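You operate a simulated robot arm through the tools that you are given. There is no shell and no other tool. Be economical: measure what you need, move in short steps, check, and stop when the job is done.

You are at the controls of a simulated robot arm. One attempt, no reset.

TASK
Free the interlock's half-turned key and leave its bolt shot.
Fine: wind the vice shut on the brass lock, turn the green key back, then fully over; open the vice again.

It is judged by the outcome, as a careful person would: the job done as asked, and still so three seconds after it is handed in. It fails if anything else is knocked over, pushed out of place, dropped, spilled or broken.

THE ROBOT
A 7-joint arm with a two-finger parallel gripper, fixed in place. Base frame: the origin is at the foot of the arm, x ahead of it, y to its left, z up; the work surface is at about z = 0. Units: mm, rad, N and s.
With the tool pointing down near the work surface it reaches from about 240 to 620 mm from the base axis. Its first joint turns from -1.152 to 1.152 rad. Payload 2.6 kg.
Tool frame: the origin (TCP) lies between the finger pads and is the grasp point; the fingertips stand 30 mm ahead of it; z points along the fingers, y is the line along which they close. The gripper opens to 94 mm. The fingers are 28 mm wide and 10 mm thick; the gripper's body (50 by 96 mm) begins 55 mm behind the TCP.
Orientation is that of the tool frame in the base frame, as a unit quaternion [w, x, y, z]. With the fingers straight down and closing along the base's y, the tool's x points along the base's -x, its y along +y and its z along -z.

THE INTERFACE
- The arm moves only by the tool send_rows. Its argument "deltas" is a list that holds one entry, the list of rows, each a list of 7 numbers: the gripper command, from -1 (shut) to 1 (fully open), values between in proportion, then the shift along the tool's x, y, z in units of 50 mm (1.0 is 50 mm), then the turn, a rotation vector about the tool's x, y, z in units of 8 degrees (1.0 is 8 degrees). In form: [[[grip, dx, dy, dz, rx, ry, rz], ...]]. A call has 1 to 8 rows; each row shifts and turns the commanded pose from where the row before left it, along the tool's axes as they then stand. A call with a number of a shift or a turn outside -1 to 1 is refused whole. Each row takes 0.2 s and may step no farther than 50 mm and 0.15 rad from the row before; otherwise, or with a gripper value out of range, the whole call is refused. A pose out of reach is approached as far as the arm can. The call stops where the force on the tool passes 50 N (or 10 N more than at its start, if that is more) or the arm is blocked; 0.2 s more then pass. The fingers move at their own pace (about 72 mm/s each) and stop on an object; they squeeze with about 31 N. The grip force told is the motor's: it shows also when the fingers shut on nothing. Time passes only in rows, and 0.2 s behind the last, so rows that do not move let the fingers close. It gives the time, the measured TCP pose, the force on the tool (base axes), the opening and the grip force at its end, in the units of the frame above (readings bear some noise), with the torque about the TCP (base axes, N m) and any sound that the robot's microphone picked up, and new pictures: "views" is both (left out), scene, wrist or none.
- Cameras (640 x 400 px; columns grow to the right, rows downward): "scene" is fixed at [48.7, 446.7, 558.4]; the picture's right is [-0.63, -0.78, 0.00], its down [-0.48, 0.39, -0.79] and it looks along [0.61, -0.49, -0.62] (base axes); focal length 214 px, centre (320, 200). "wrist" rides on the gripper at [76, 14, -103] in the tool frame; the picture's right is [-0.18, 0.98, 0.00], its down [-0.75, -0.14, -0.64] and it looks along [-0.63, -0.12, 0.77] (tool axes); focal length 243 px, centre (320, 200). There is no depth. A picture from a camera that has moved, and an enlarged one, comes with that camera's place and axes in the base frame and with its lens.
- enlarge(camera, box): a new picture of the part [left, top, right, bottom] of that camera's present view, enlarged. It takes no simulated time.
- finish_job(): hands the job in; it is judged then, once.

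Work in short steps. Places have to be worked out from the pictures, the camera data and where the tool is seen: move nearer, look again, correct. Check each grasp and each placing, and mend what went wrong. You have 120 turns and 200 pictures in all, those below and enlarged ones among them. Open the gripper and draw the arm clear of the work before you hand the job in, unless the task says otherwise; then end with one line.

The tools are called after "Request:" as name(argument=value, ...) on one line, values as JSON. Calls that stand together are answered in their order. send_rows: Moves the arm, as the interface text tells. Its arguments: {"type":"object","properties":{"deltas":{"type":"array","items":{"type":"array","items":{"type":"array","items":{"type":"number"}}}},"views":{"type":"string","enum":["both","scene","wrist","none"]}},"required":["deltas"]} The other tools are called the same way: enlarge (camera, box) takes an enlarged picture of a part of a camera's view; finish_job () hands the job in.

At the start:

```text
t: 0.0
ee_pos: [295.4, -1.5, 445.1]
ee_rot: [0.0, 0.0, 1.0, 0.0]
force: [0.3, 0.3, -0.2]
torque: [-0.03, -0.04, 0.0]
width: 94.0
grip_force: 0.1
```

scene: 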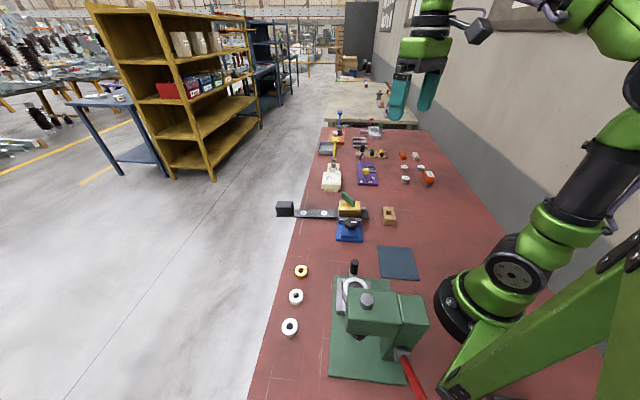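
wrist: 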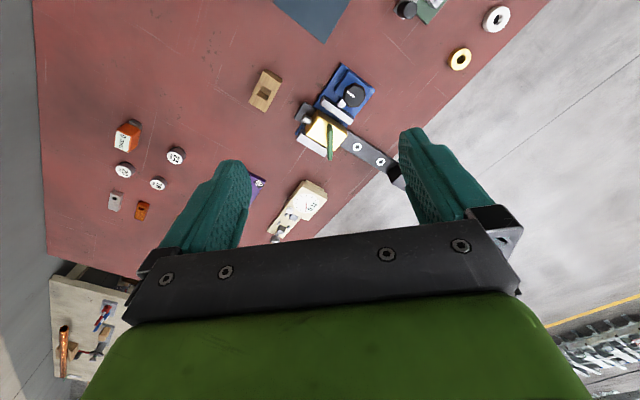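

I see a brass block with green key beside a blue base with a black knob; I'll look closer at both.

Request:
enlarge(camera="scene", box=[270, 180, 410, 268])

Request:
enlarge(camera="wrist", box=[230, 50, 430, 200])

```text
4.55 times, centred on (340, 224) of scene
camera zoom: at [48.7, 446.7, 558.4], right [-0.63, -0.78, 0.0], down [-0.48, 0.39, -0.79], along [0.61, -0.49, -0.62], focal length 975 px, centre (229, 91)
```

zoom: 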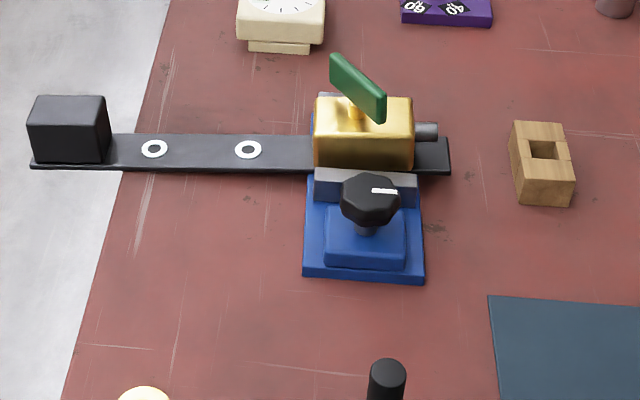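

```text
2.67 times, centred on (330, 125) of wrist
camera zoom: at [219.5, 11.1, 548.6], right [0.18, 0.98, 0.0], down [0.75, -0.14, 0.64], along [0.63, -0.12, -0.77], focal length 647 px, centre (293, 400)
```

zoom: 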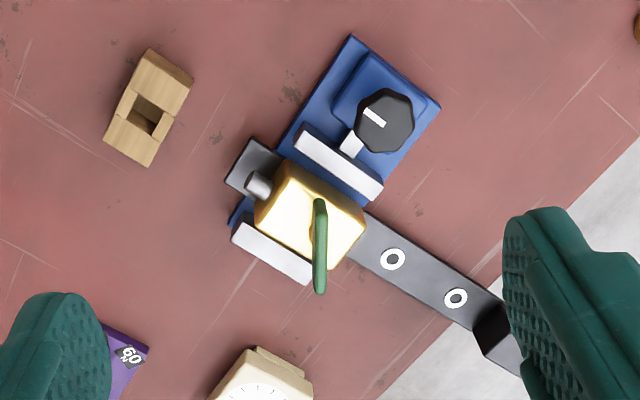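

Rough estimates: knob axis about (372, 51, z≈66), key about (447, -7, z≈92), vice axis yawed about -38°. I move down to z≈220 for a closer look.

Request:
send_rows(deltas=[[[1, -0.2, 0.12, 0.9, 0, 0, 0], [1, -0.2, 0.12, 0.9, 0, 0, 0], [1, -0.2, 0.12, 0.9, 0, 0, 0], [1, -0.2, 0.12, 0.9, 0, 0, 0], [1, -0.2, 0.12, 0.9, 0, 0, 0], [1, 0, 0, 0, 0, 0, 0]]])

```text
t: 1.4
ee_pos: [345.5, 27.2, 218.7]
ee_rot: [0.0, -0.002, 1.0, 0.0]
force: [1.1, -1.3, 0.0]
torque: [0.03, -0.04, -0.01]
width: 93.7
grip_force: 0.1
camera wrist: at [268.6, 42.4, 321.6], right [0.18, 0.98, 0.0], down [0.75, -0.14, 0.64], along [0.63, -0.12, -0.77], focal length 243 px, centre (320, 200)
```

scene: 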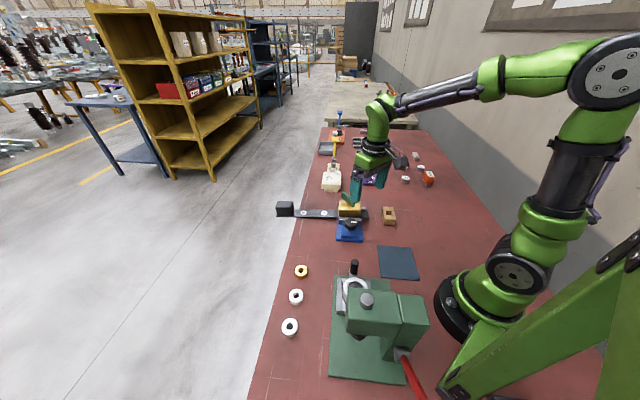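
wrist: 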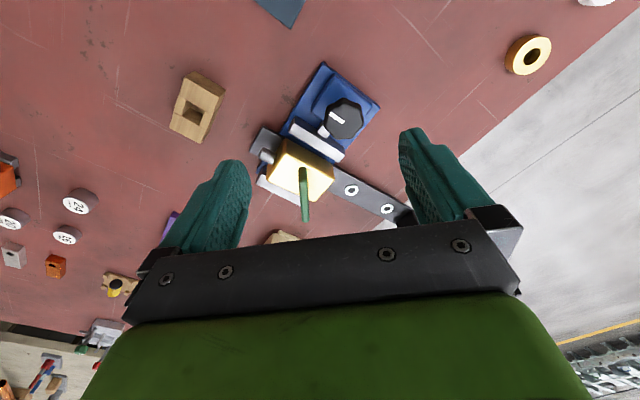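

Request:
enlarge(camera="wrist", box=[230, 50, 430, 250])

Request:
enlarge(camera="scene", box=[310, 180, 390, 250])

```text
2.00 times, centred on (330, 150) of wrist
camera zoom: at [268.6, 42.4, 321.6], right [0.18, 0.98, 0.0], down [0.75, -0.14, 0.64], along [0.63, -0.12, -0.77], focal length 485 px, centre (300, 300)
```

zoom: 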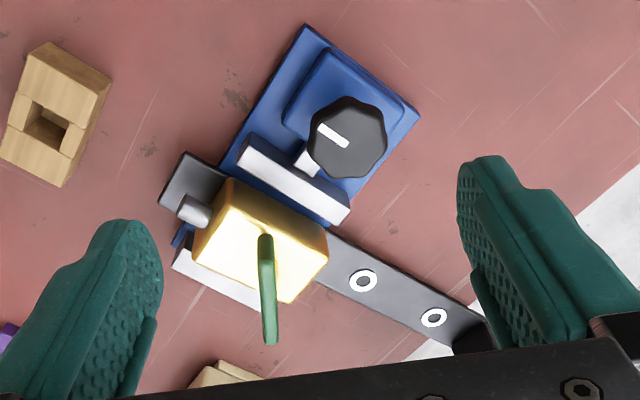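

```text
5.71 times, centred on (350, 215) of scene
camera zoom: at [48.7, 446.7, 558.4], right [-0.63, -0.78, 0.0], down [-0.48, 0.39, -0.79], along [0.61, -0.49, -0.62], focal length 1226 px, centre (149, 114)
```

zoom: 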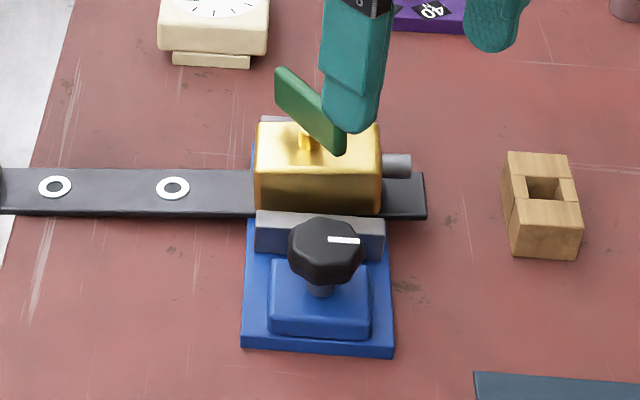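

Knob estimated at about (377, 49, top 57). I'll move over it at z≈150 and yaw -39° so the fingers lie parallel to the jaws, with the camera behind the knob.

Request:
send_rows(deltas=[[[1, -0.32, 0.22, 0.68, 0, 0, 0], [1, -0.32, 0.22, 0.68, 0, 0, 0], [1, 0, 0, 0, 0, 0, 0.98], [1, 0, 0, 0, 0, 0, 0.98], [1, 0, 0, 0, 0, 0, 0.98], [1, 0, 0, 0, 0, 0, 0.98], [1, 0, 0, 0, 0, 0, 0.98], [1, 0, 0, 0, 0, 0, 0]]])

```text
t: 3.2
ee_pos: [376.8, 49.0, 152.0]
ee_rot: [0.0, 0.336, 0.942, 0.001]
force: [1.0, 0.1, 0.0]
torque: [0.01, 0.0, 0.03]
width: 93.9
grip_force: 0.1
camera wrist: at [326.9, 108.6, 255.8], right [0.76, 0.64, 0.0], down [0.49, -0.59, 0.64], along [0.41, -0.49, -0.77], focal length 243 px, centre (320, 200)
```

scene: 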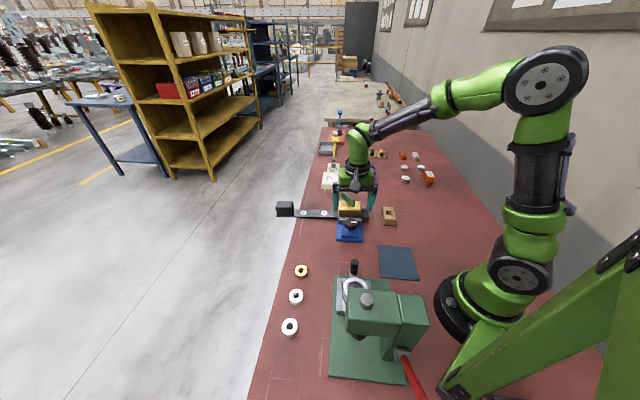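
wrist: 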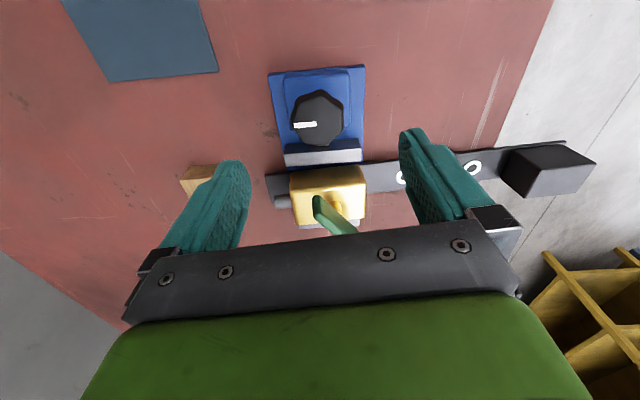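

Request:
enlarge(camera="wrist", box=[256, 60, 384, 240])

Request:
enlarge(camera="scene", box=[325, 185, 389, 249])

```text
2.22 times, centred on (320, 150) of wrist
camera zoom: at [326.9, 108.6, 255.8], right [0.76, 0.64, 0.0], down [0.49, -0.59, 0.64], along [0.41, -0.49, -0.77], focal length 539 px, centre (320, 311)
```

zoom: 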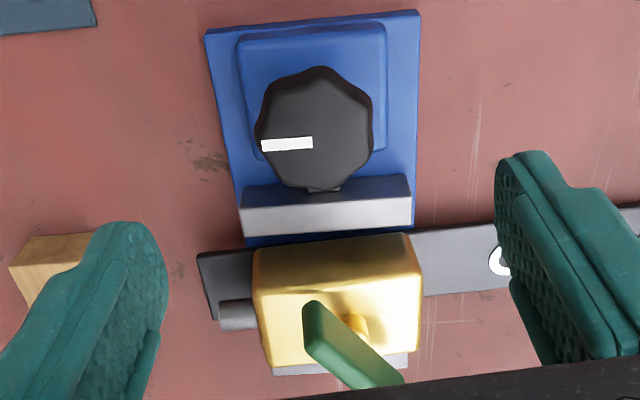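

```text
6.25 times, centred on (357, 217) of scene
camera zoom: at [48.7, 446.7, 558.4], right [-0.63, -0.78, 0.0], down [-0.48, 0.39, -0.79], along [0.61, -0.49, -0.62], focal length 1340 px, centre (89, 94)
```

zoom: 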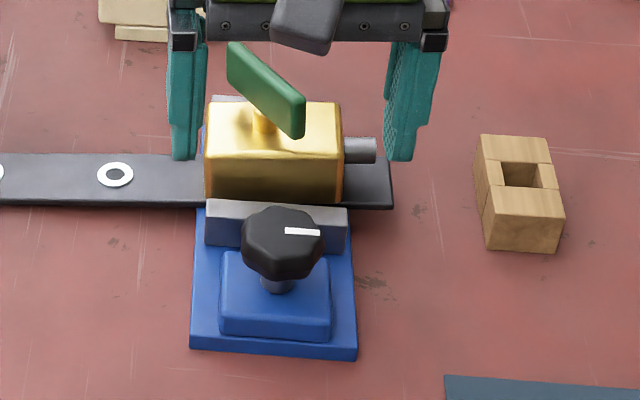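

Knob top is about z 65 with its axis near (374, 51.5), and the jaws and lock lie lower. I descend to z≈79, so the tips stay above the blue block, and close on the knob.

Request:
send_rows(deltas=[[[1, 0.075, 0, 0.5, 0, 0, 0], [1, 0, 0, 0.5, 0, 0, 0], [1, 0, 0, 0.44, 0, 0, 0], [1, 0, 0, 0, 0, 0, 0]]])

```text
t: 4.2
ee_pos: [375.0, 52.3, 81.4]
ee_rot: [0.0, 0.336, 0.942, 0.0]
force: [-0.8, -0.1, 0.7]
torque: [0.0, -0.01, 0.0]
width: 94.1
grip_force: 0.0
camera wrist: at [325.2, 110.5, 183.6], right [0.76, 0.65, 0.0], down [0.5, -0.59, 0.64], along [0.41, -0.49, -0.77], focal length 243 px, centre (320, 200)
```

scene: 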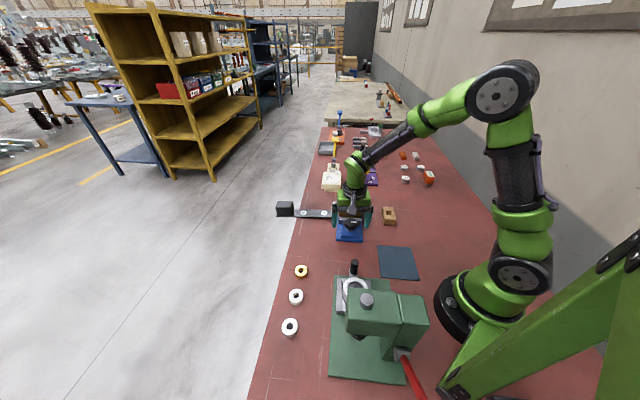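
wrist: 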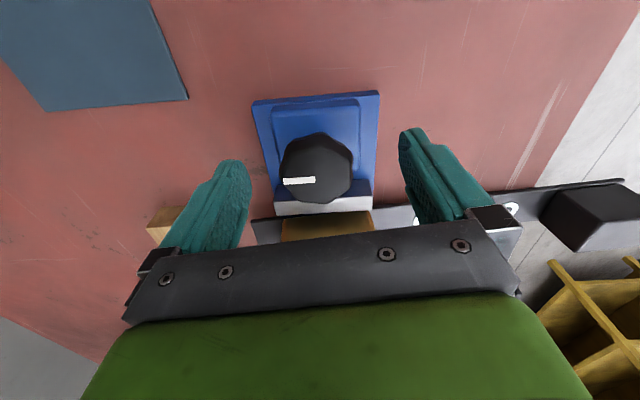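

The knob sits about 3 mm nearer the camera than the TCP. I shift that way, lower 3 mm and close on it.

Request:
send_rows(deltas=[[[1, 0.06, 0, 0.06, 0, 0, 0], [-1, 0, 0, 0, 0, 0, 0], [-1, 0, 0, 0, 0, 0, 0], [-1, 0, 0, 0, 0, 0, 0], [-1, 0, 0, 0, 0, 0, 0]]])

```text
t: 5.4
ee_pos: [371.4, 52.6, 77.8]
ee_rot: [-0.002, 0.337, 0.942, -0.002]
force: [-16.8, -14.7, 8.4]
torque: [-0.08, 0.13, -0.18]
width: 43.3
grip_force: 45.1
camera wrist: at [322.4, 111.1, 180.4], right [0.77, 0.64, 0.0], down [0.5, -0.59, 0.64], along [0.41, -0.49, -0.77], focal length 243 px, centre (320, 200)
```

scene: 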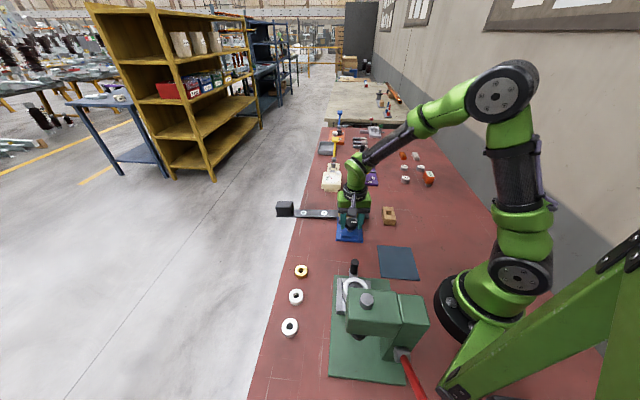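
wrist: 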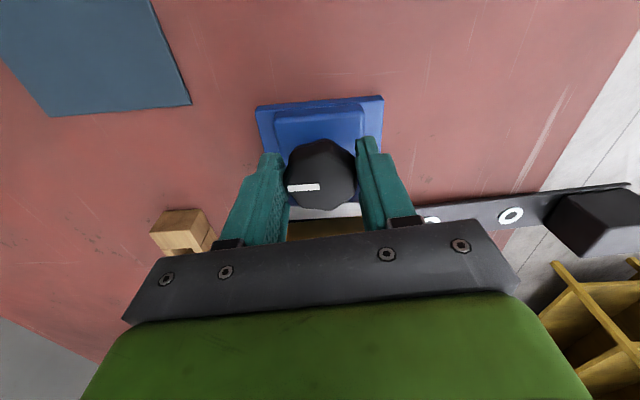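

Gripped (43 mm), with a 22 N side load showing the knob is slightly towards -tool y. I relieve that, then turn a little clockwise to test.

Request:
send_rows(deltas=[[[-1, 0, -0.05, 0, 0, 0, 0], [-1, 0, 0, 0, 0, 0, 1], [-1, 0, 0, 0, 0, 0, 1], [-1, 0, 0, 0, 0, 0, 0]]], views="wrist")

```text
t: 6.4
ee_pos: [372.3, 52.5, 76.5]
ee_rot: [0.001, 0.462, 0.887, 0.001]
force: [24.5, 4.8, -38.3]
torque: [-0.3, 0.13, 0.0]
width: 43.7
grip_force: 45.2
camera wrist: at [340.0, 122.9, 180.6], right [0.91, 0.41, 0.0], down [0.31, -0.7, 0.64], along [0.27, -0.58, -0.77], focal length 243 px, centre (320, 200)
```

wrist: 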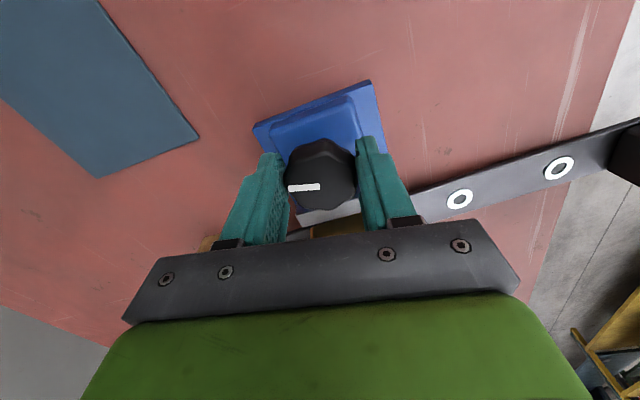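

The knob follows the gripper. It is pulling the tool down (-38 N) and +x, so I relax the commanded pose that way and check the jaw.

Request:
send_rows(deltas=[[[-1, 0, 0.03, 0.04, 0, 0, 0], [-1, 0, 0, 0, 0, 0, 0]]], views="none")

Request:
enlarge(camera="scene", box=[325, 185, 389, 249])

Request:
enlarge(camera="wrist", box=[230, 70, 410, 240])

```text
t: 7.0
ee_pos: [372.5, 53.1, 78.8]
ee_rot: [0.001, 0.463, 0.886, 0.001]
force: [-8.8, 0.5, 17.4]
torque: [-0.82, -0.38, -0.01]
width: 43.1
grip_force: 45.5
```

```text
6.25 times, centred on (357, 217) of scene
camera zoom: at [48.6, 446.7, 558.4], right [-0.63, -0.78, 0.0], down [-0.48, 0.39, -0.79], along [0.61, -0.49, -0.62], focal length 1340 px, centre (89, 94)
```

zoom: 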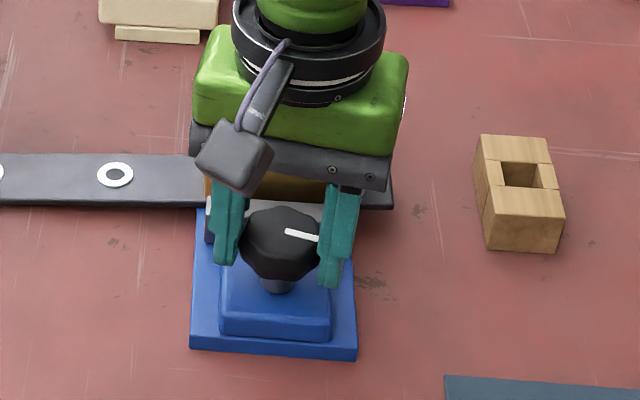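

```text
2.35 times, centred on (320, 155) of wrist
camera zoom: at [340.6, 123.2, 181.1], right [0.91, 0.41, 0.0], down [0.31, -0.7, 0.64], along [0.26, -0.58, -0.77], focal length 571 px, centre (320, 306)
```

zoom: 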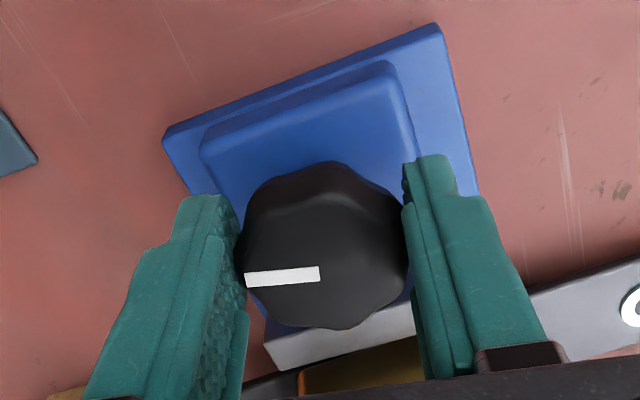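

Knob turned about 16°, and the forces were transient. I continue clockwise by 40° and watch the gap.

Request:
send_rows(deltas=[[[-1, 0, 0, 0, 0, 0, 1], [-1, 0, 0, 0, 0, 0, 1], [-1, 0, 0, 0, 0, 0, 1], [-1, 0, 0, 0, 0, 0, 1], [-1, 0, 0, 0, 0, 0, 1], [-1, 0, 0, 0, 0, 0, 0]]], views="none")

Request:
enlarge(camera="scene", box=[325, 185, 389, 249])

Request:
enlarge(camera="wrist", box=[230, 70, 410, 240])

```text
t: 8.4
ee_pos: [376.3, 53.9, 76.7]
ee_rot: [0.002, 0.738, 0.674, 0.004]
force: [18.9, 15.0, 15.4]
torque: [-0.22, -0.18, 0.02]
width: 43.0
grip_force: 45.1
```

```text
6.25 times, centred on (357, 217) of scene
camera zoom: at [48.7, 446.7, 558.4], right [-0.63, -0.78, 0.0], down [-0.48, 0.39, -0.79], along [0.61, -0.49, -0.62], focal length 1340 px, centre (89, 94)
```

zoom: 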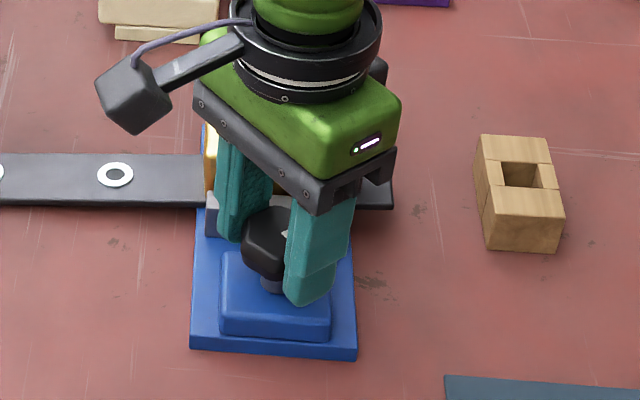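

```text
2.35 times, centred on (320, 155) of wrist
camera zoom: at [395.2, 127.6, 180.3], right [0.96, -0.27, 0.01], down [-0.21, -0.74, 0.64], along [-0.17, -0.62, -0.77], focal length 571 px, centre (320, 306)
```

zoom: 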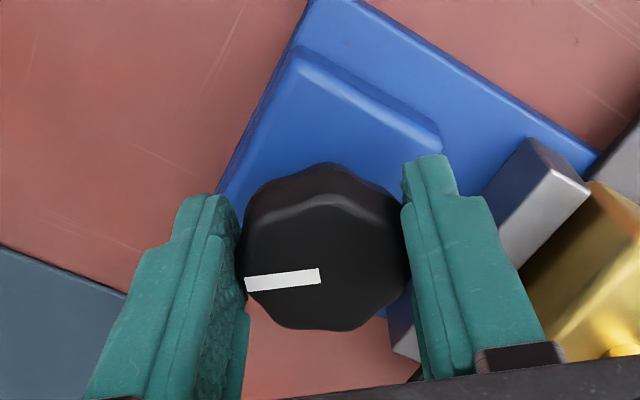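

Gripper and knob turn together. I continue another 40° clockwise.

Request:
send_rows(deltas=[[[-1, 0, 0, 0, 0, 0, 1], [-1, 0, 0, 0, 0, 0, 1], [-1, 0, 0, 0, 0, 0, 1], [-1, 0, 0, 0, 0, 0, 1], [-1, 0, 0, 0, 0, 0, 1], [-1, 0, 0, 0, 0, 0, 0]]], views="none")

Request:
enlarge(camera="wrist", box=[230, 70, 410, 240])

```text
t: 9.8
ee_pos: [376.3, 51.4, 76.9]
ee_rot: [0.004, 0.924, 0.383, 0.006]
force: [42.4, 10.1, -17.0]
torque: [0.84, 0.05, 0.11]
width: 42.9
grip_force: 45.0
```

```text
2.35 times, centred on (320, 155) of wrist
camera zoom: at [439.5, 95.5, 180.9], right [0.56, -0.83, 0.01], down [-0.64, -0.43, 0.63], along [-0.52, -0.36, -0.77], focal length 571 px, centre (320, 306)
```

zoom: 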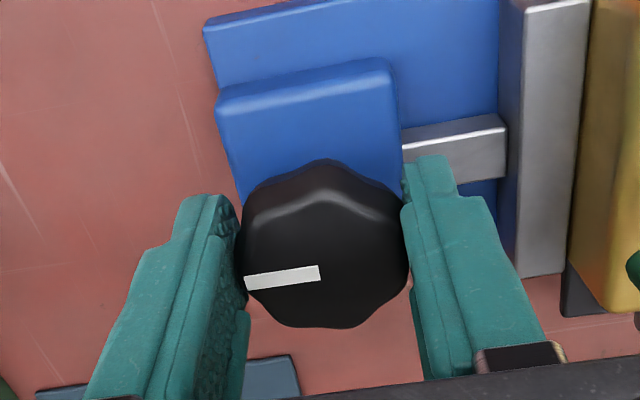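

Jaw nearing the lock. I relieve the +x side load and turn another 40°.

Request:
send_rows(deltas=[[[-1, 0.03, 0.03, 0, 0, 0, 0], [-1, 0, 0, 0, 0, 0, 1], [-1, 0, 0, 0, 0, 0, 1], [-1, 0, 0, 0, 0, 0, 1], [-1, 0, 0, 0, 0, 0, 1], [-1, 0, 0, 0, 0, 0, 1], [-1, 0, 0, 0, 0, 0, 0]]], views="none")

Request:
enlarge(camera="wrist", box=[230, 70, 410, 240])

Request:
enlarge(camera="scene", box=[325, 185, 389, 249])

```text
t: 11.4
ee_pos: [376.2, 49.8, 76.9]
ee_rot: [0.002, 0.999, 0.041, 0.006]
force: [21.0, -18.1, 22.2]
torque: [-0.04, -0.07, 0.09]
width: 43.1
grip_force: 44.8
```

```text
2.35 times, centred on (320, 155) of wrist
camera zoom: at [453.6, 41.9, 181.2], right [-0.1, -0.99, 0.0], down [-0.77, 0.08, 0.63], along [-0.63, 0.06, -0.77], focal length 571 px, centre (320, 306)
```

zoom: 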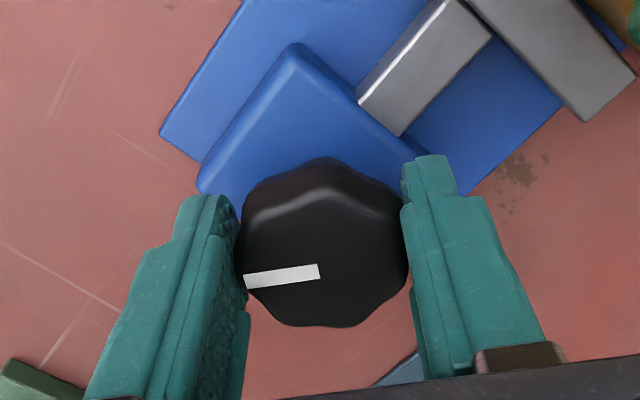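

```text
6.25 times, centred on (357, 217) of scene
camera zoom: at [48.6, 446.6, 558.4], right [-0.63, -0.78, 0.0], down [-0.48, 0.39, -0.79], along [0.61, -0.49, -0.62], focal length 1340 px, centre (89, 94)
```

zoom: 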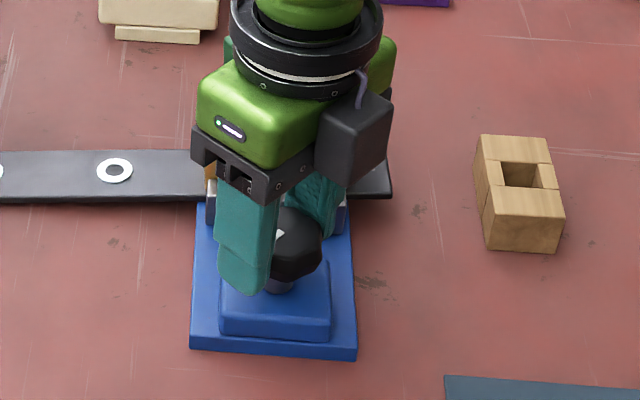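

The strap and lock shifted slightly towards the fixed jaw, so the jaw is now in contact. I keep winding.

Request:
send_rows(deltas=[[[-1, 0.02, 0.02, 0, 0, 0, 0], [-1, 0, 0, 0, 0, 0, 1], [-1, 0, 0, 0, 0, 0, 1], [-1, 0, 0, 0, 0, 0, 1], [-1, 0, 0, 0, 0, 0, 0]]], views="none")

Request:
enlarge(camera="scene", box=[325, 185, 389, 249])

```text
t: 12.6
ee_pos: [376.8, 48.7, 76.3]
ee_rot: [0.002, 0.986, -0.169, 0.005]
force: [21.2, -24.2, 13.9]
torque: [-0.06, 0.38, 0.04]
width: 42.6
grip_force: 44.5
```

```text
6.25 times, centred on (357, 217) of scene
camera zoom: at [48.7, 446.7, 558.4], right [-0.63, -0.78, 0.0], down [-0.48, 0.39, -0.79], along [0.61, -0.49, -0.62], focal length 1340 px, centre (89, 94)
```

zoom: 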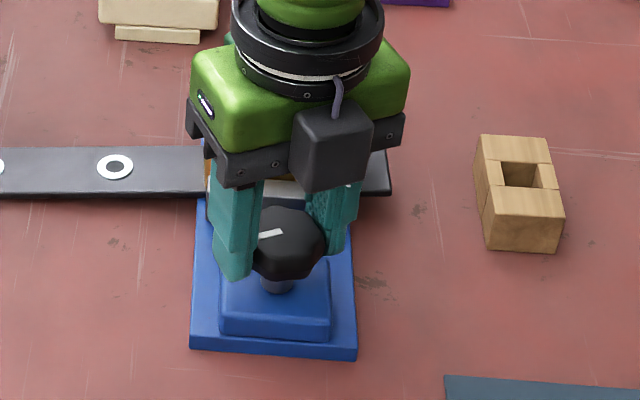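

Lock still moving towards the fixed jaw. I continue in smaller steps, watching force.

Request:
send_rows(deltas=[[[-1, 0.02, -0.02, 0, 0, 0, 0], [-1, 0, 0, 0, 0, 0, 1], [-1, 0, 0, 0, 0, 0, 1], [-1, 0, 0, 0, 0, 0, 1], [-1, 0, 0, 0, 0, 0, 0]]], views="none")

Request:
enlarge(camera="scene", box=[325, 185, 389, 249])

```text
t: 13.8
ee_pos: [375.8, 48.7, 75.2]
ee_rot: [0.005, 0.93, -0.368, 0.001]
force: [-1.3, -27.3, 8.0]
torque: [-0.09, -0.57, 0.88]
width: 43.4
grip_force: 44.9
```

```text
6.25 times, centred on (357, 217) of scene
camera zoom: at [48.7, 446.7, 558.4], right [-0.63, -0.78, 0.0], down [-0.48, 0.39, -0.79], along [0.61, -0.49, -0.62], focal length 1340 px, centre (89, 94)
```

zoom: 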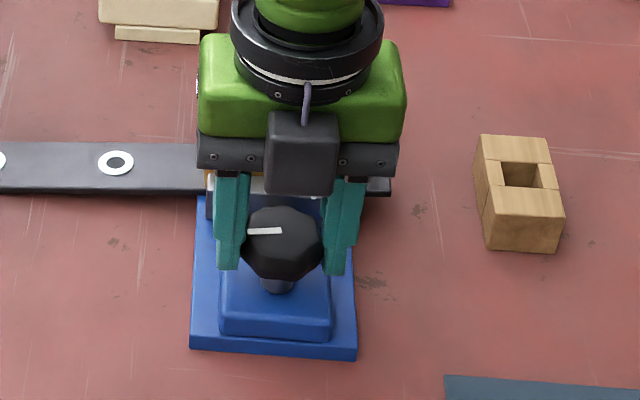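

Torque rose to 0.88 Nm, so it is tightening on the fixed jaw. I turn a bit more to seat it firmly.

Request:
send_rows(deltas=[[[-1, 0, 0, 0, 0, 0, 0.7], [-1, 0, 0, 0, 0, 0, 0.7], [-1, 0, 0, 0, 0, 0, 0]]], views="none")

Request:
enlarge(camera="scene", box=[325, 185, 389, 249])

```text
t: 14.6
ee_pos: [375.5, 49.3, 74.4]
ee_rot: [0.005, 0.89, -0.457, 0.0]
force: [-15.2, -27.6, 5.1]
torque: [-0.35, -0.31, 0.69]
width: 43.6
grip_force: 44.7
```

```text
6.25 times, centred on (357, 217) of scene
camera zoom: at [48.7, 446.7, 558.4], right [-0.63, -0.78, 0.0], down [-0.48, 0.39, -0.79], along [0.61, -0.49, -0.62], focal length 1340 px, centre (89, 94)
```

zoom: 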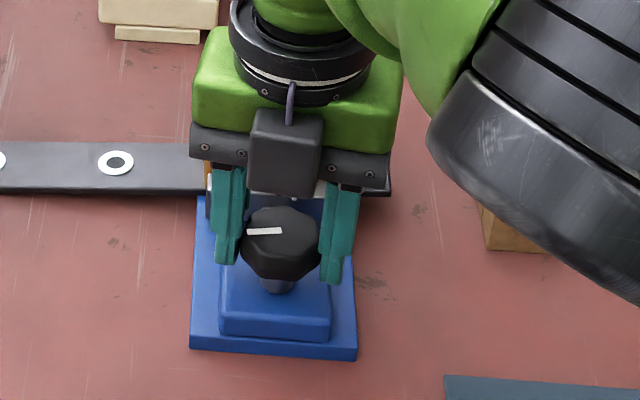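

The knob no longer turns and the fingers slip, so the vice is tight. I release and rise straight up.

Request:
send_rows(deltas=[[[0.3, 0, 0, 0, 0, 0, 0], [0.3, 0, 0, 0, 0, 0, 0], [0.3, 0, 0, -0.6, 0, 0, 0], [0.3, 0, 0, -0.8, 0, 0, 0], [0.3, 0, 0, -0.8, 0, 0, 0], [0.3, 0, 0, 0, 0, 0, 0]]])

Request:
enlarge(camera="scene", box=[325, 185, 389, 249])

```text
t: 16.0
ee_pos: [392.0, 38.4, 180.1]
ee_rot: [0.001, 0.89, -0.456, -0.003]
force: [-0.7, -0.3, 0.1]
torque: [-0.01, -0.01, -0.03]
width: 61.0
grip_force: 0.1
out of reach, approached as far as the arm can: row 3, 4, 5
camera wrist: at [425.5, -32.7, 284.1], right [-0.91, -0.42, 0.0], down [-0.32, 0.69, 0.64], along [-0.27, 0.58, -0.76], focal length 243 px, centre (320, 200)
```

scene: 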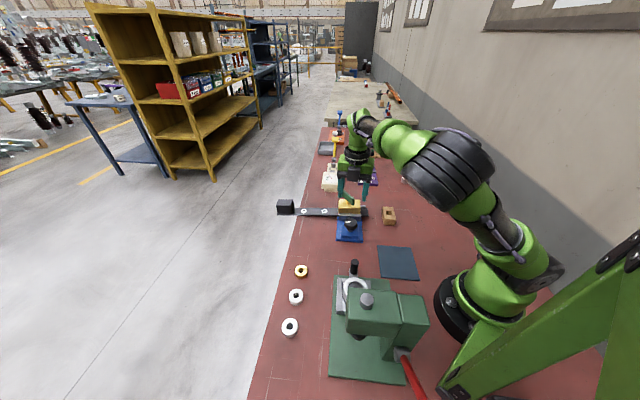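
wrist: 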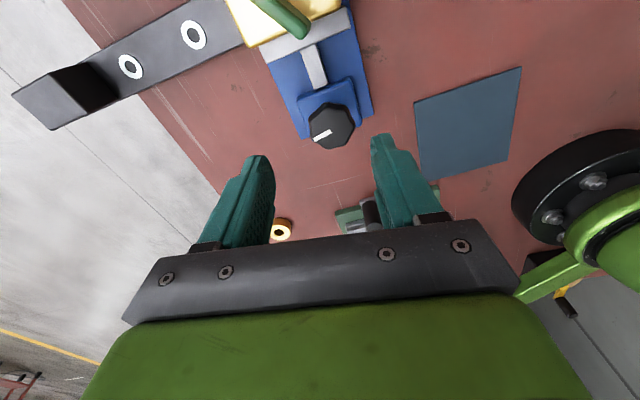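

```text
6.25 times, centred on (357, 217) of scene
camera zoom: at [48.7, 446.7, 558.4], right [-0.63, -0.78, 0.0], down [-0.48, 0.39, -0.79], along [0.61, -0.49, -0.62], focal length 1340 px, centre (89, 94)
```

zoom: 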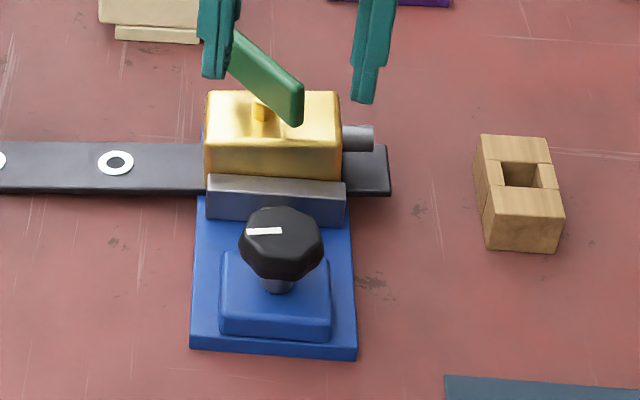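

Vice holds the lock. The wrist is near its limit, so I unwind it at this height (about -234° to go) before taking the key.

Request:
send_rows(deltas=[[[0.3, 0, 0, 0, 0, 0, -1], [0.3, 0, 0, 0, 0, 0, -1], [0.3, 0, 0, 0, 0, 0, -1], [0.3, 0, 0, 0, 0, 0, -1], [0.3, 0, 0, 0, 0, 0, -1], [0.3, 0, 0, 0, 0, 0, -1], [0.3, 0, 0, 0, 0, 0, -1], [0.3, 0, 0, 0, 0, 0, -1]]], views="none")

Request:
send_rows(deltas=[[[0.3, 0, 0, 0, 0, 0, -1], [0.3, 0, 0, 0, 0, 0, -1], [0.3, 0, 0, 0, 0, 0, -1], [0.3, 0, 0, 0, 0, 0, -1], [0.3, 0, 0, 0, 0, 0, -1], [0.3, 0, 0, 0, 0, 0, -1], [0.3, 0, 0, 0, 0, 0, -1], [0.3, 0, 0, 0, 0, 0, -1]]], views="scene")

```text
t: 17.8
ee_pos: [393.8, 40.0, 181.5]
ee_rot: [0.0, 0.996, 0.085, -0.001]
force: [1.2, -0.1, 0.3]
torque: [-0.03, 0.0, 0.02]
width: 60.9
grip_force: 0.1
```

```text
t: 19.6
ee_pos: [393.0, 39.5, 180.3]
ee_rot: [0.0, 0.8, 0.6, 0.001]
force: [-0.4, 0.0, 0.2]
torque: [-0.01, -0.01, 0.04]
width: 61.1
grip_force: 0.1
```

scene: 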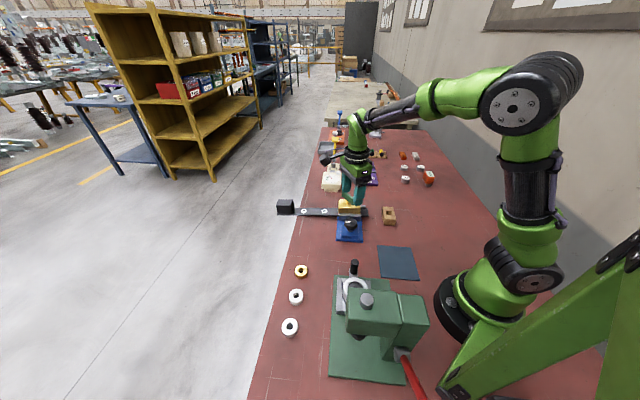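

Request:
send_rows(deltas=[[[0.3, 0, 0, -0.3, 0, 0, -1], [0.3, 0, 0, -0.3, 0, 0, -1], [0.3, 0, 0, 0, 0, 0, -1], [0.3, 0, 0, 0, 0, 0, -1], [0.3, 0, 0, 0, 0, 0, -1], [0.3, 0, 0, 0, 0, 0, -1], [0.3, 0, 0, 0, 0, 0, -1], [0.3, 0, 0, 0, 0, 0, -1]]], views="none")

Request:
send_rows(deltas=[[[0.3, 0, 0, 0, 0, 0, -1], [0.3, 0, 0, 0, 0, 0, -1], [0.3, 0, 0, 0, 0, 0, -1], [0.3, 0, 0, 0, 0, 0, -1], [0.3, 0, 0, 0, 0, 0, -1], [0.3, -0.2, -0.9, 0, 0, 0, 0], [0.3, 0, 0, 0, 0, 0, 0]]], views="wrist")

```text
t: 21.4
ee_pos: [392.1, 39.8, 212.2]
ee_rot: [0.0, 0.36, 0.933, 0.0]
force: [-1.0, -0.6, -0.3]
torque: [0.01, 0.0, 0.01]
width: 61.1
grip_force: 0.0
```

```text
t: 23.0
ee_pos: [401.6, -7.7, 211.3]
ee_rot: [0.001, 0.02, 1.0, 0.0]
force: [0.1, 0.7, 0.1]
torque: [0.02, 0.01, -0.02]
width: 60.9
grip_force: 0.0
camera wrist: at [326.6, 9.3, 314.6], right [0.22, 0.97, 0.0], down [0.75, -0.17, 0.64], along [0.63, -0.14, -0.77], focal length 243 px, centre (320, 200)
```

wrist: 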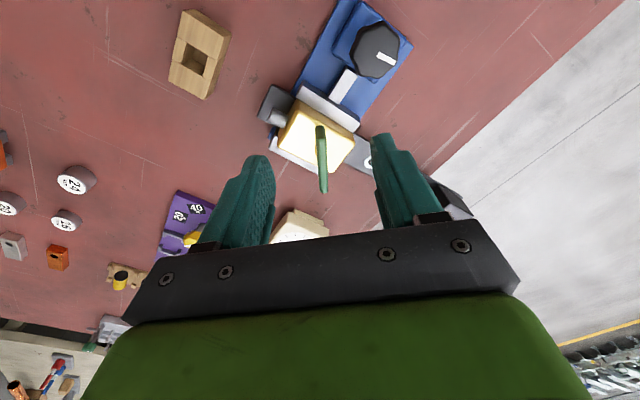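

Request:
enlarge(camera="wrist", box=[250, 60, 410, 220])

Request:
enlarge(camera="scene", box=[325, 185, 373, 233])

```text
2.50 times, centred on (330, 140) of wrist
camera zoom: at [326.6, 9.3, 314.6], right [0.22, 0.97, 0.0], down [0.75, -0.17, 0.64], along [0.63, -0.14, -0.77], focal length 606 px, centre (295, 350)
```

zoom: 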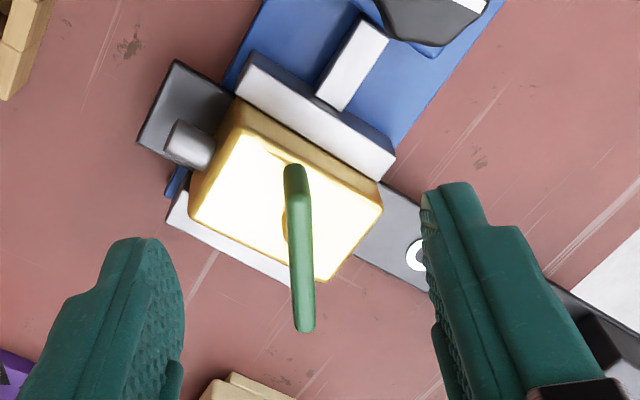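

```text
8.33 times, centred on (349, 209) of scene
camera zoom: at [48.7, 446.7, 558.4], right [-0.63, -0.78, 0.0], down [-0.48, 0.39, -0.79], along [0.61, -0.49, -0.62], focal length 1787 px, centre (78, 125)
```

zoom: 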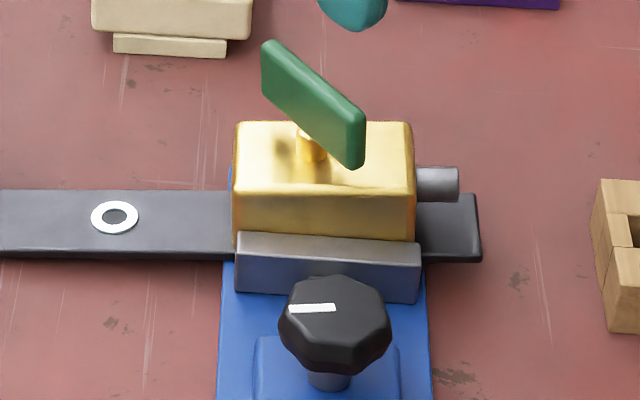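

Key blade runs about (430,-13)–(491,-22), top z≈100, stem near (459,-15). I move above it at z≈142 and align the fingers (+5°).

Request:
send_rows(deltas=[[[0.3, -0.39, -0.04, 0.46, 0, 0, 0], [0.3, -0.39, -0.04, 0.46, 0, 0, 0], [0.3, -0.39, -0.04, 0.46, 0, 0, 0.65], [0.3, 0, 0, 0, 0, 0, 0]]])

Request:
enlarge(camera="wrist", box=[230, 100, 410, 240])

Request:
enlarge(camera="scene", box=[325, 175, 373, 223])

```text
t: 24.0
ee_pos: [460.0, -16.5, 141.6]
ee_rot: [0.001, 0.066, 0.998, 0.0]
force: [0.1, 0.3, -0.2]
torque: [0.02, 0.01, 0.01]
width: 61.1
grip_force: 0.1
camera wrist: at [386.8, 6.7, 245.1], right [0.31, 0.95, 0.0], down [0.73, -0.24, 0.64], along [0.61, -0.2, -0.77], focal length 243 px, centre (320, 200)
```

scene: 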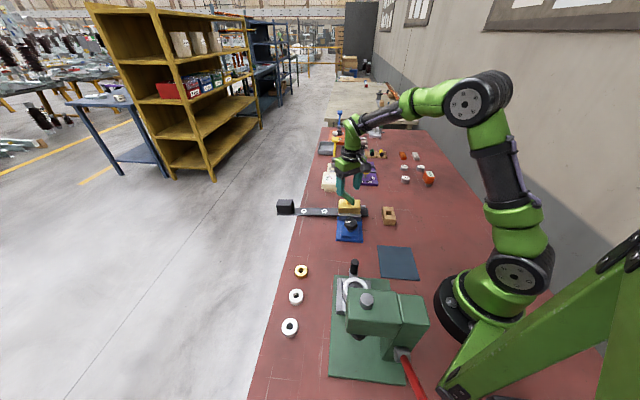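
wrist: 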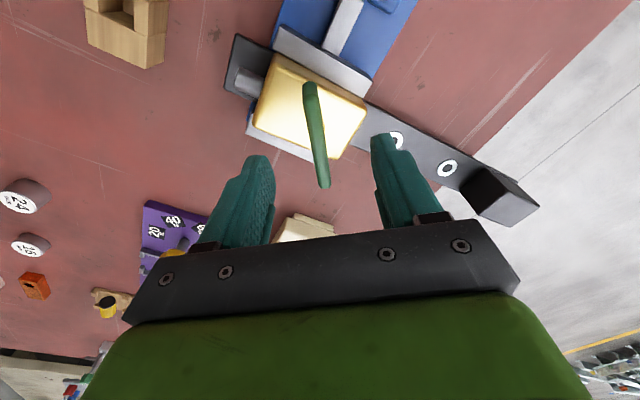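

```text
2.86 times, centred on (320, 170) of wrist
camera zoom: at [386.8, 6.7, 245.1], right [0.31, 0.95, 0.0], down [0.73, -0.24, 0.64], along [0.61, -0.2, -0.77], focal length 693 px, centre (320, 286)
```

zoom: 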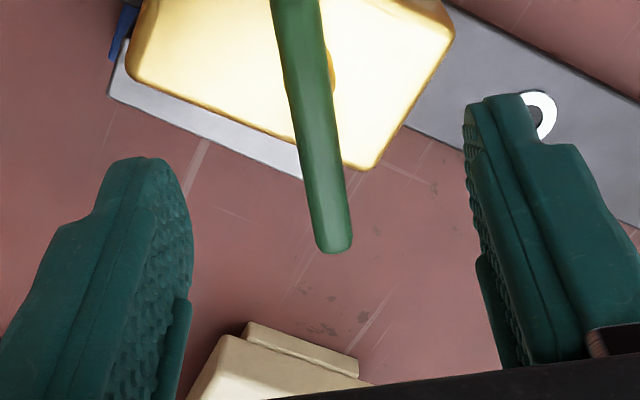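

```text
8.33 times, centred on (349, 199) of scene
camera zoom: at [48.7, 446.7, 558.4], right [-0.63, -0.78, 0.0], down [-0.48, 0.39, -0.79], along [0.61, -0.49, -0.62], focal length 1787 px, centre (78, 208)
```

zoom: 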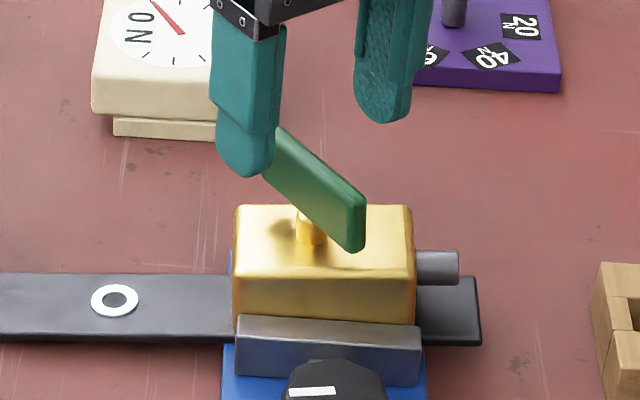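

Key lies between the fingers, yaw about -10°. I align 2° more, descend to z≈101 (tips about 71, above the lock) and check force before closing.

Request:
send_rows(deltas=[[[0.3, 0, -0.02, 0.4, 0, 0, 0.3], [0.3, 0, 0, 0.4, 0, 0, 0], [0.3, 0, 0, 0, 0, 0, 0]]])

Request:
enlarge(camera="scene", box=[325, 175, 373, 223])

```text
t: 24.8
ee_pos: [460.3, -16.5, 100.5]
ee_rot: [0.0, 0.087, 0.996, 0.0]
force: [0.5, -1.6, 0.6]
torque: [-0.02, 0.02, 0.01]
width: 61.3
grip_force: 0.0
camera wrist: at [387.8, 10.0, 204.6], right [0.35, 0.94, 0.0], down [0.72, -0.27, 0.64], along [0.6, -0.23, -0.77], focal length 243 px, centre (320, 200)
```

scene: 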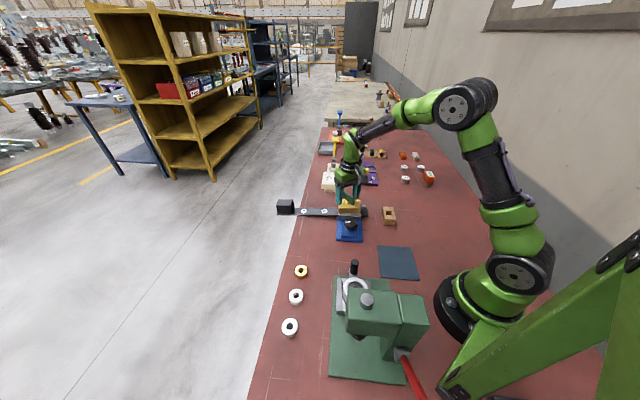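
wrist: 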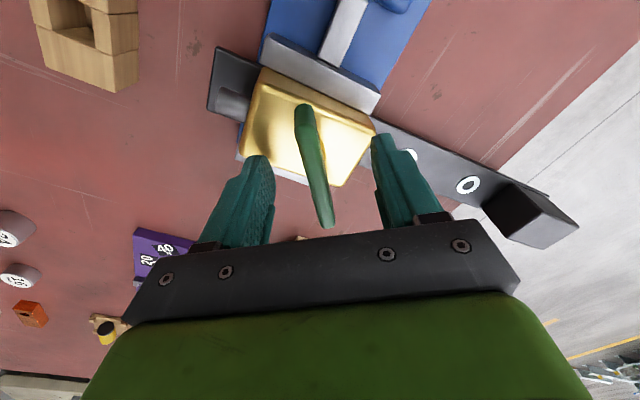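

```text
8.33 times, centred on (349, 199) of scene
camera zoom: at [48.7, 446.7, 558.4], right [-0.63, -0.78, 0.0], down [-0.48, 0.39, -0.79], along [0.61, -0.49, -0.62], focal length 1787 px, centre (78, 208)
```

zoom: 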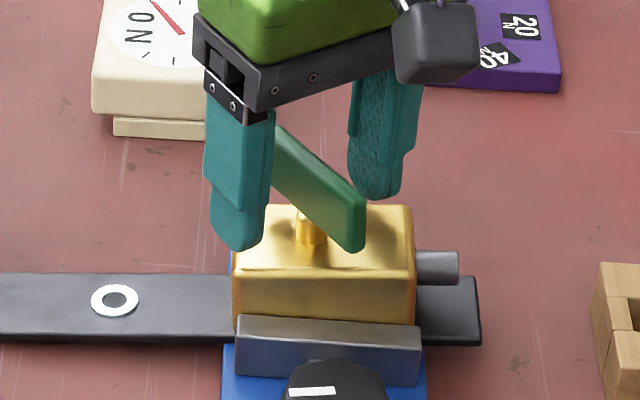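

Aligned. I close on the key.

Request:
send_rows(deltas=[[[-1, 0.02, 0, 0, 0, 0, 0], [-1, 0, 0, 0, 0, 0, 0], [-1, 0, 0, 0, 0, 0, 0], [-1, 0, 0, 0, 0, 0, 0]]], views="wrist")

Request:
enlarge(camera="scene", box=[325, 175, 373, 223])

```text
t: 25.8
ee_pos: [458.4, -16.5, 101.7]
ee_rot: [0.0, 0.087, 0.996, 0.0]
force: [0.0, -1.7, 0.4]
torque: [-0.07, -0.08, 0.02]
width: 14.3
grip_force: 31.3
camera wrist: at [386.4, 9.8, 204.6], right [0.35, 0.94, 0.0], down [0.72, -0.27, 0.64], along [0.6, -0.23, -0.77], focal length 243 px, centre (320, 200)
```

wrist: 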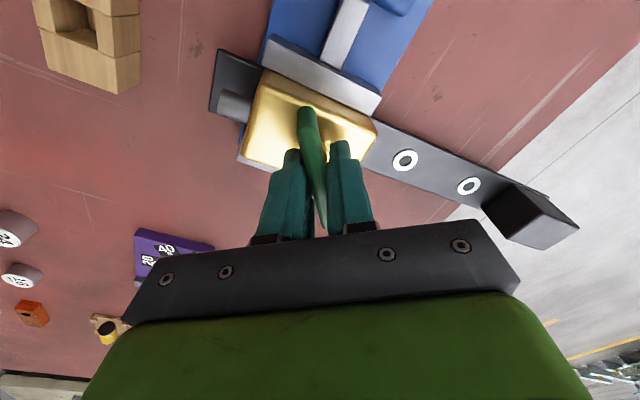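

```text
8.33 times, centred on (349, 199) of scene
camera zoom: at [48.7, 446.7, 558.4], right [-0.63, -0.78, 0.0], down [-0.48, 0.39, -0.79], along [0.61, -0.49, -0.62], focal length 1787 px, centre (78, 208)
```

zoom: 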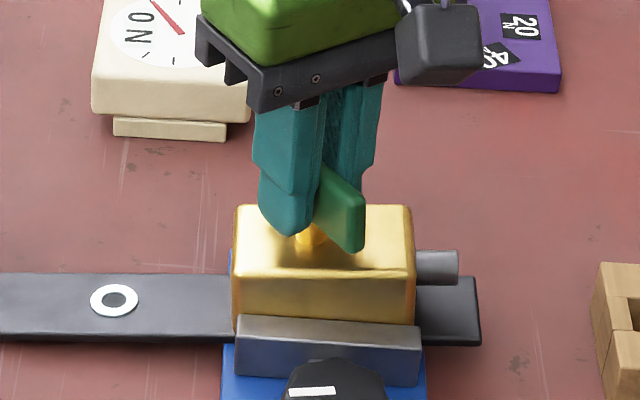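

Firm grip (14 mm). I test a small turn counter-clockwise, watching the torque and the bolt.

Request:
send_rows(deltas=[[[-1, 0, 0, 0, 0, 0, -0.8], [-1, 0, 0, 0, 0, 0, -0.8], [-1, 0, 0, 0, 0, 0, 0]]], views="none")

Request:
enlarge(camera="scene", box=[325, 175, 373, 223])

```text
t: 26.6
ee_pos: [457.6, -16.5, 100.8]
ee_rot: [-0.001, -0.025, 1.0, 0.0]
force: [-6.1, -1.4, 0.7]
torque: [-0.12, 0.74, -0.06]
width: 14.4
grip_force: 30.7
```

```text
8.33 times, centred on (349, 199) of scene
camera zoom: at [48.7, 446.7, 558.4], right [-0.63, -0.78, 0.0], down [-0.48, 0.39, -0.79], along [0.61, -0.49, -0.62], focal length 1787 px, centre (78, 208)
```

zoom: 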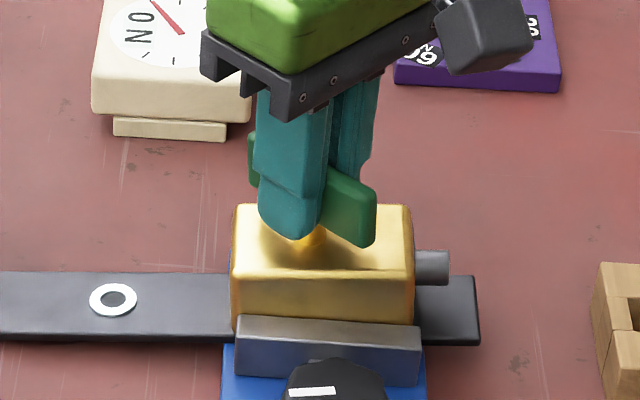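

Counter-clockwise retracts the bolt, so that is "back". I continue.

Request:
send_rows(deltas=[[[-1, 0, 0, 0, 0, 0, -1], [-1, 0, 0, 0, 0, 0, -1], [-1, 0, 0, 0, 0, 0, -1], [-1, 0, 0, 0, 0, 0, 0]]], views="none")

Request:
enlarge(camera="scene", box=[325, 175, 373, 223])

```text
t: 27.6
ee_pos: [457.7, -16.0, 101.7]
ee_rot: [-0.001, -0.234, 0.972, 0.0]
force: [-2.3, 0.4, -1.8]
torque: [-0.34, 0.66, -0.01]
width: 14.3
grip_force: 31.4
```

```text
8.33 times, centred on (349, 199) of scene
camera zoom: at [48.8, 446.7, 558.4], right [-0.63, -0.78, 0.0], down [-0.48, 0.39, -0.78], along [0.61, -0.49, -0.62], focal length 1787 px, centre (78, 208)
```

zoom: 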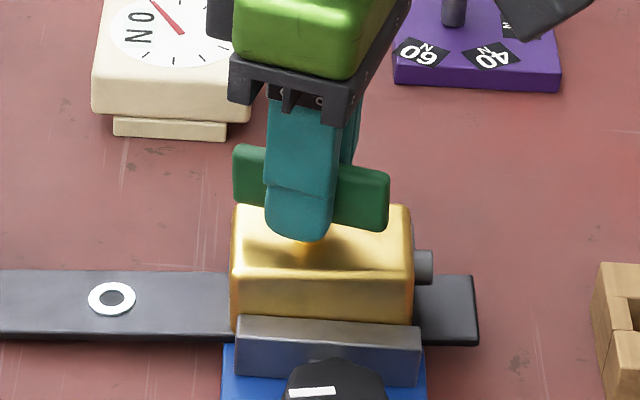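

Request:
send_rows(deltas=[[[-1, 0, 0, 0, 0, 0, -1], [-1, 0, 0, 0, 0, 0, -1], [-1, 0, 0, 0, 0, 0, 0]]], views="none")

Request:
enlarge(camera="scene", box=[325, 175, 373, 223])

```text
t: 28.4
ee_pos: [458.5, -16.4, 103.6]
ee_rot: [0.001, -0.366, 0.93, -0.001]
force: [0.3, -0.5, -7.1]
torque: [-0.38, 0.33, -0.06]
width: 14.4
grip_force: 31.1
```

```text
8.33 times, centred on (349, 199) of scene
camera zoom: at [48.8, 446.7, 558.4], right [-0.63, -0.78, 0.0], down [-0.48, 0.39, -0.78], along [0.61, -0.49, -0.62], focal length 1787 px, centre (78, 208)
```

zoom: 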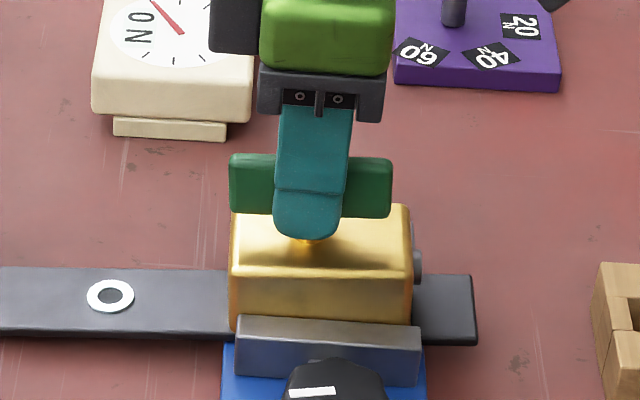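

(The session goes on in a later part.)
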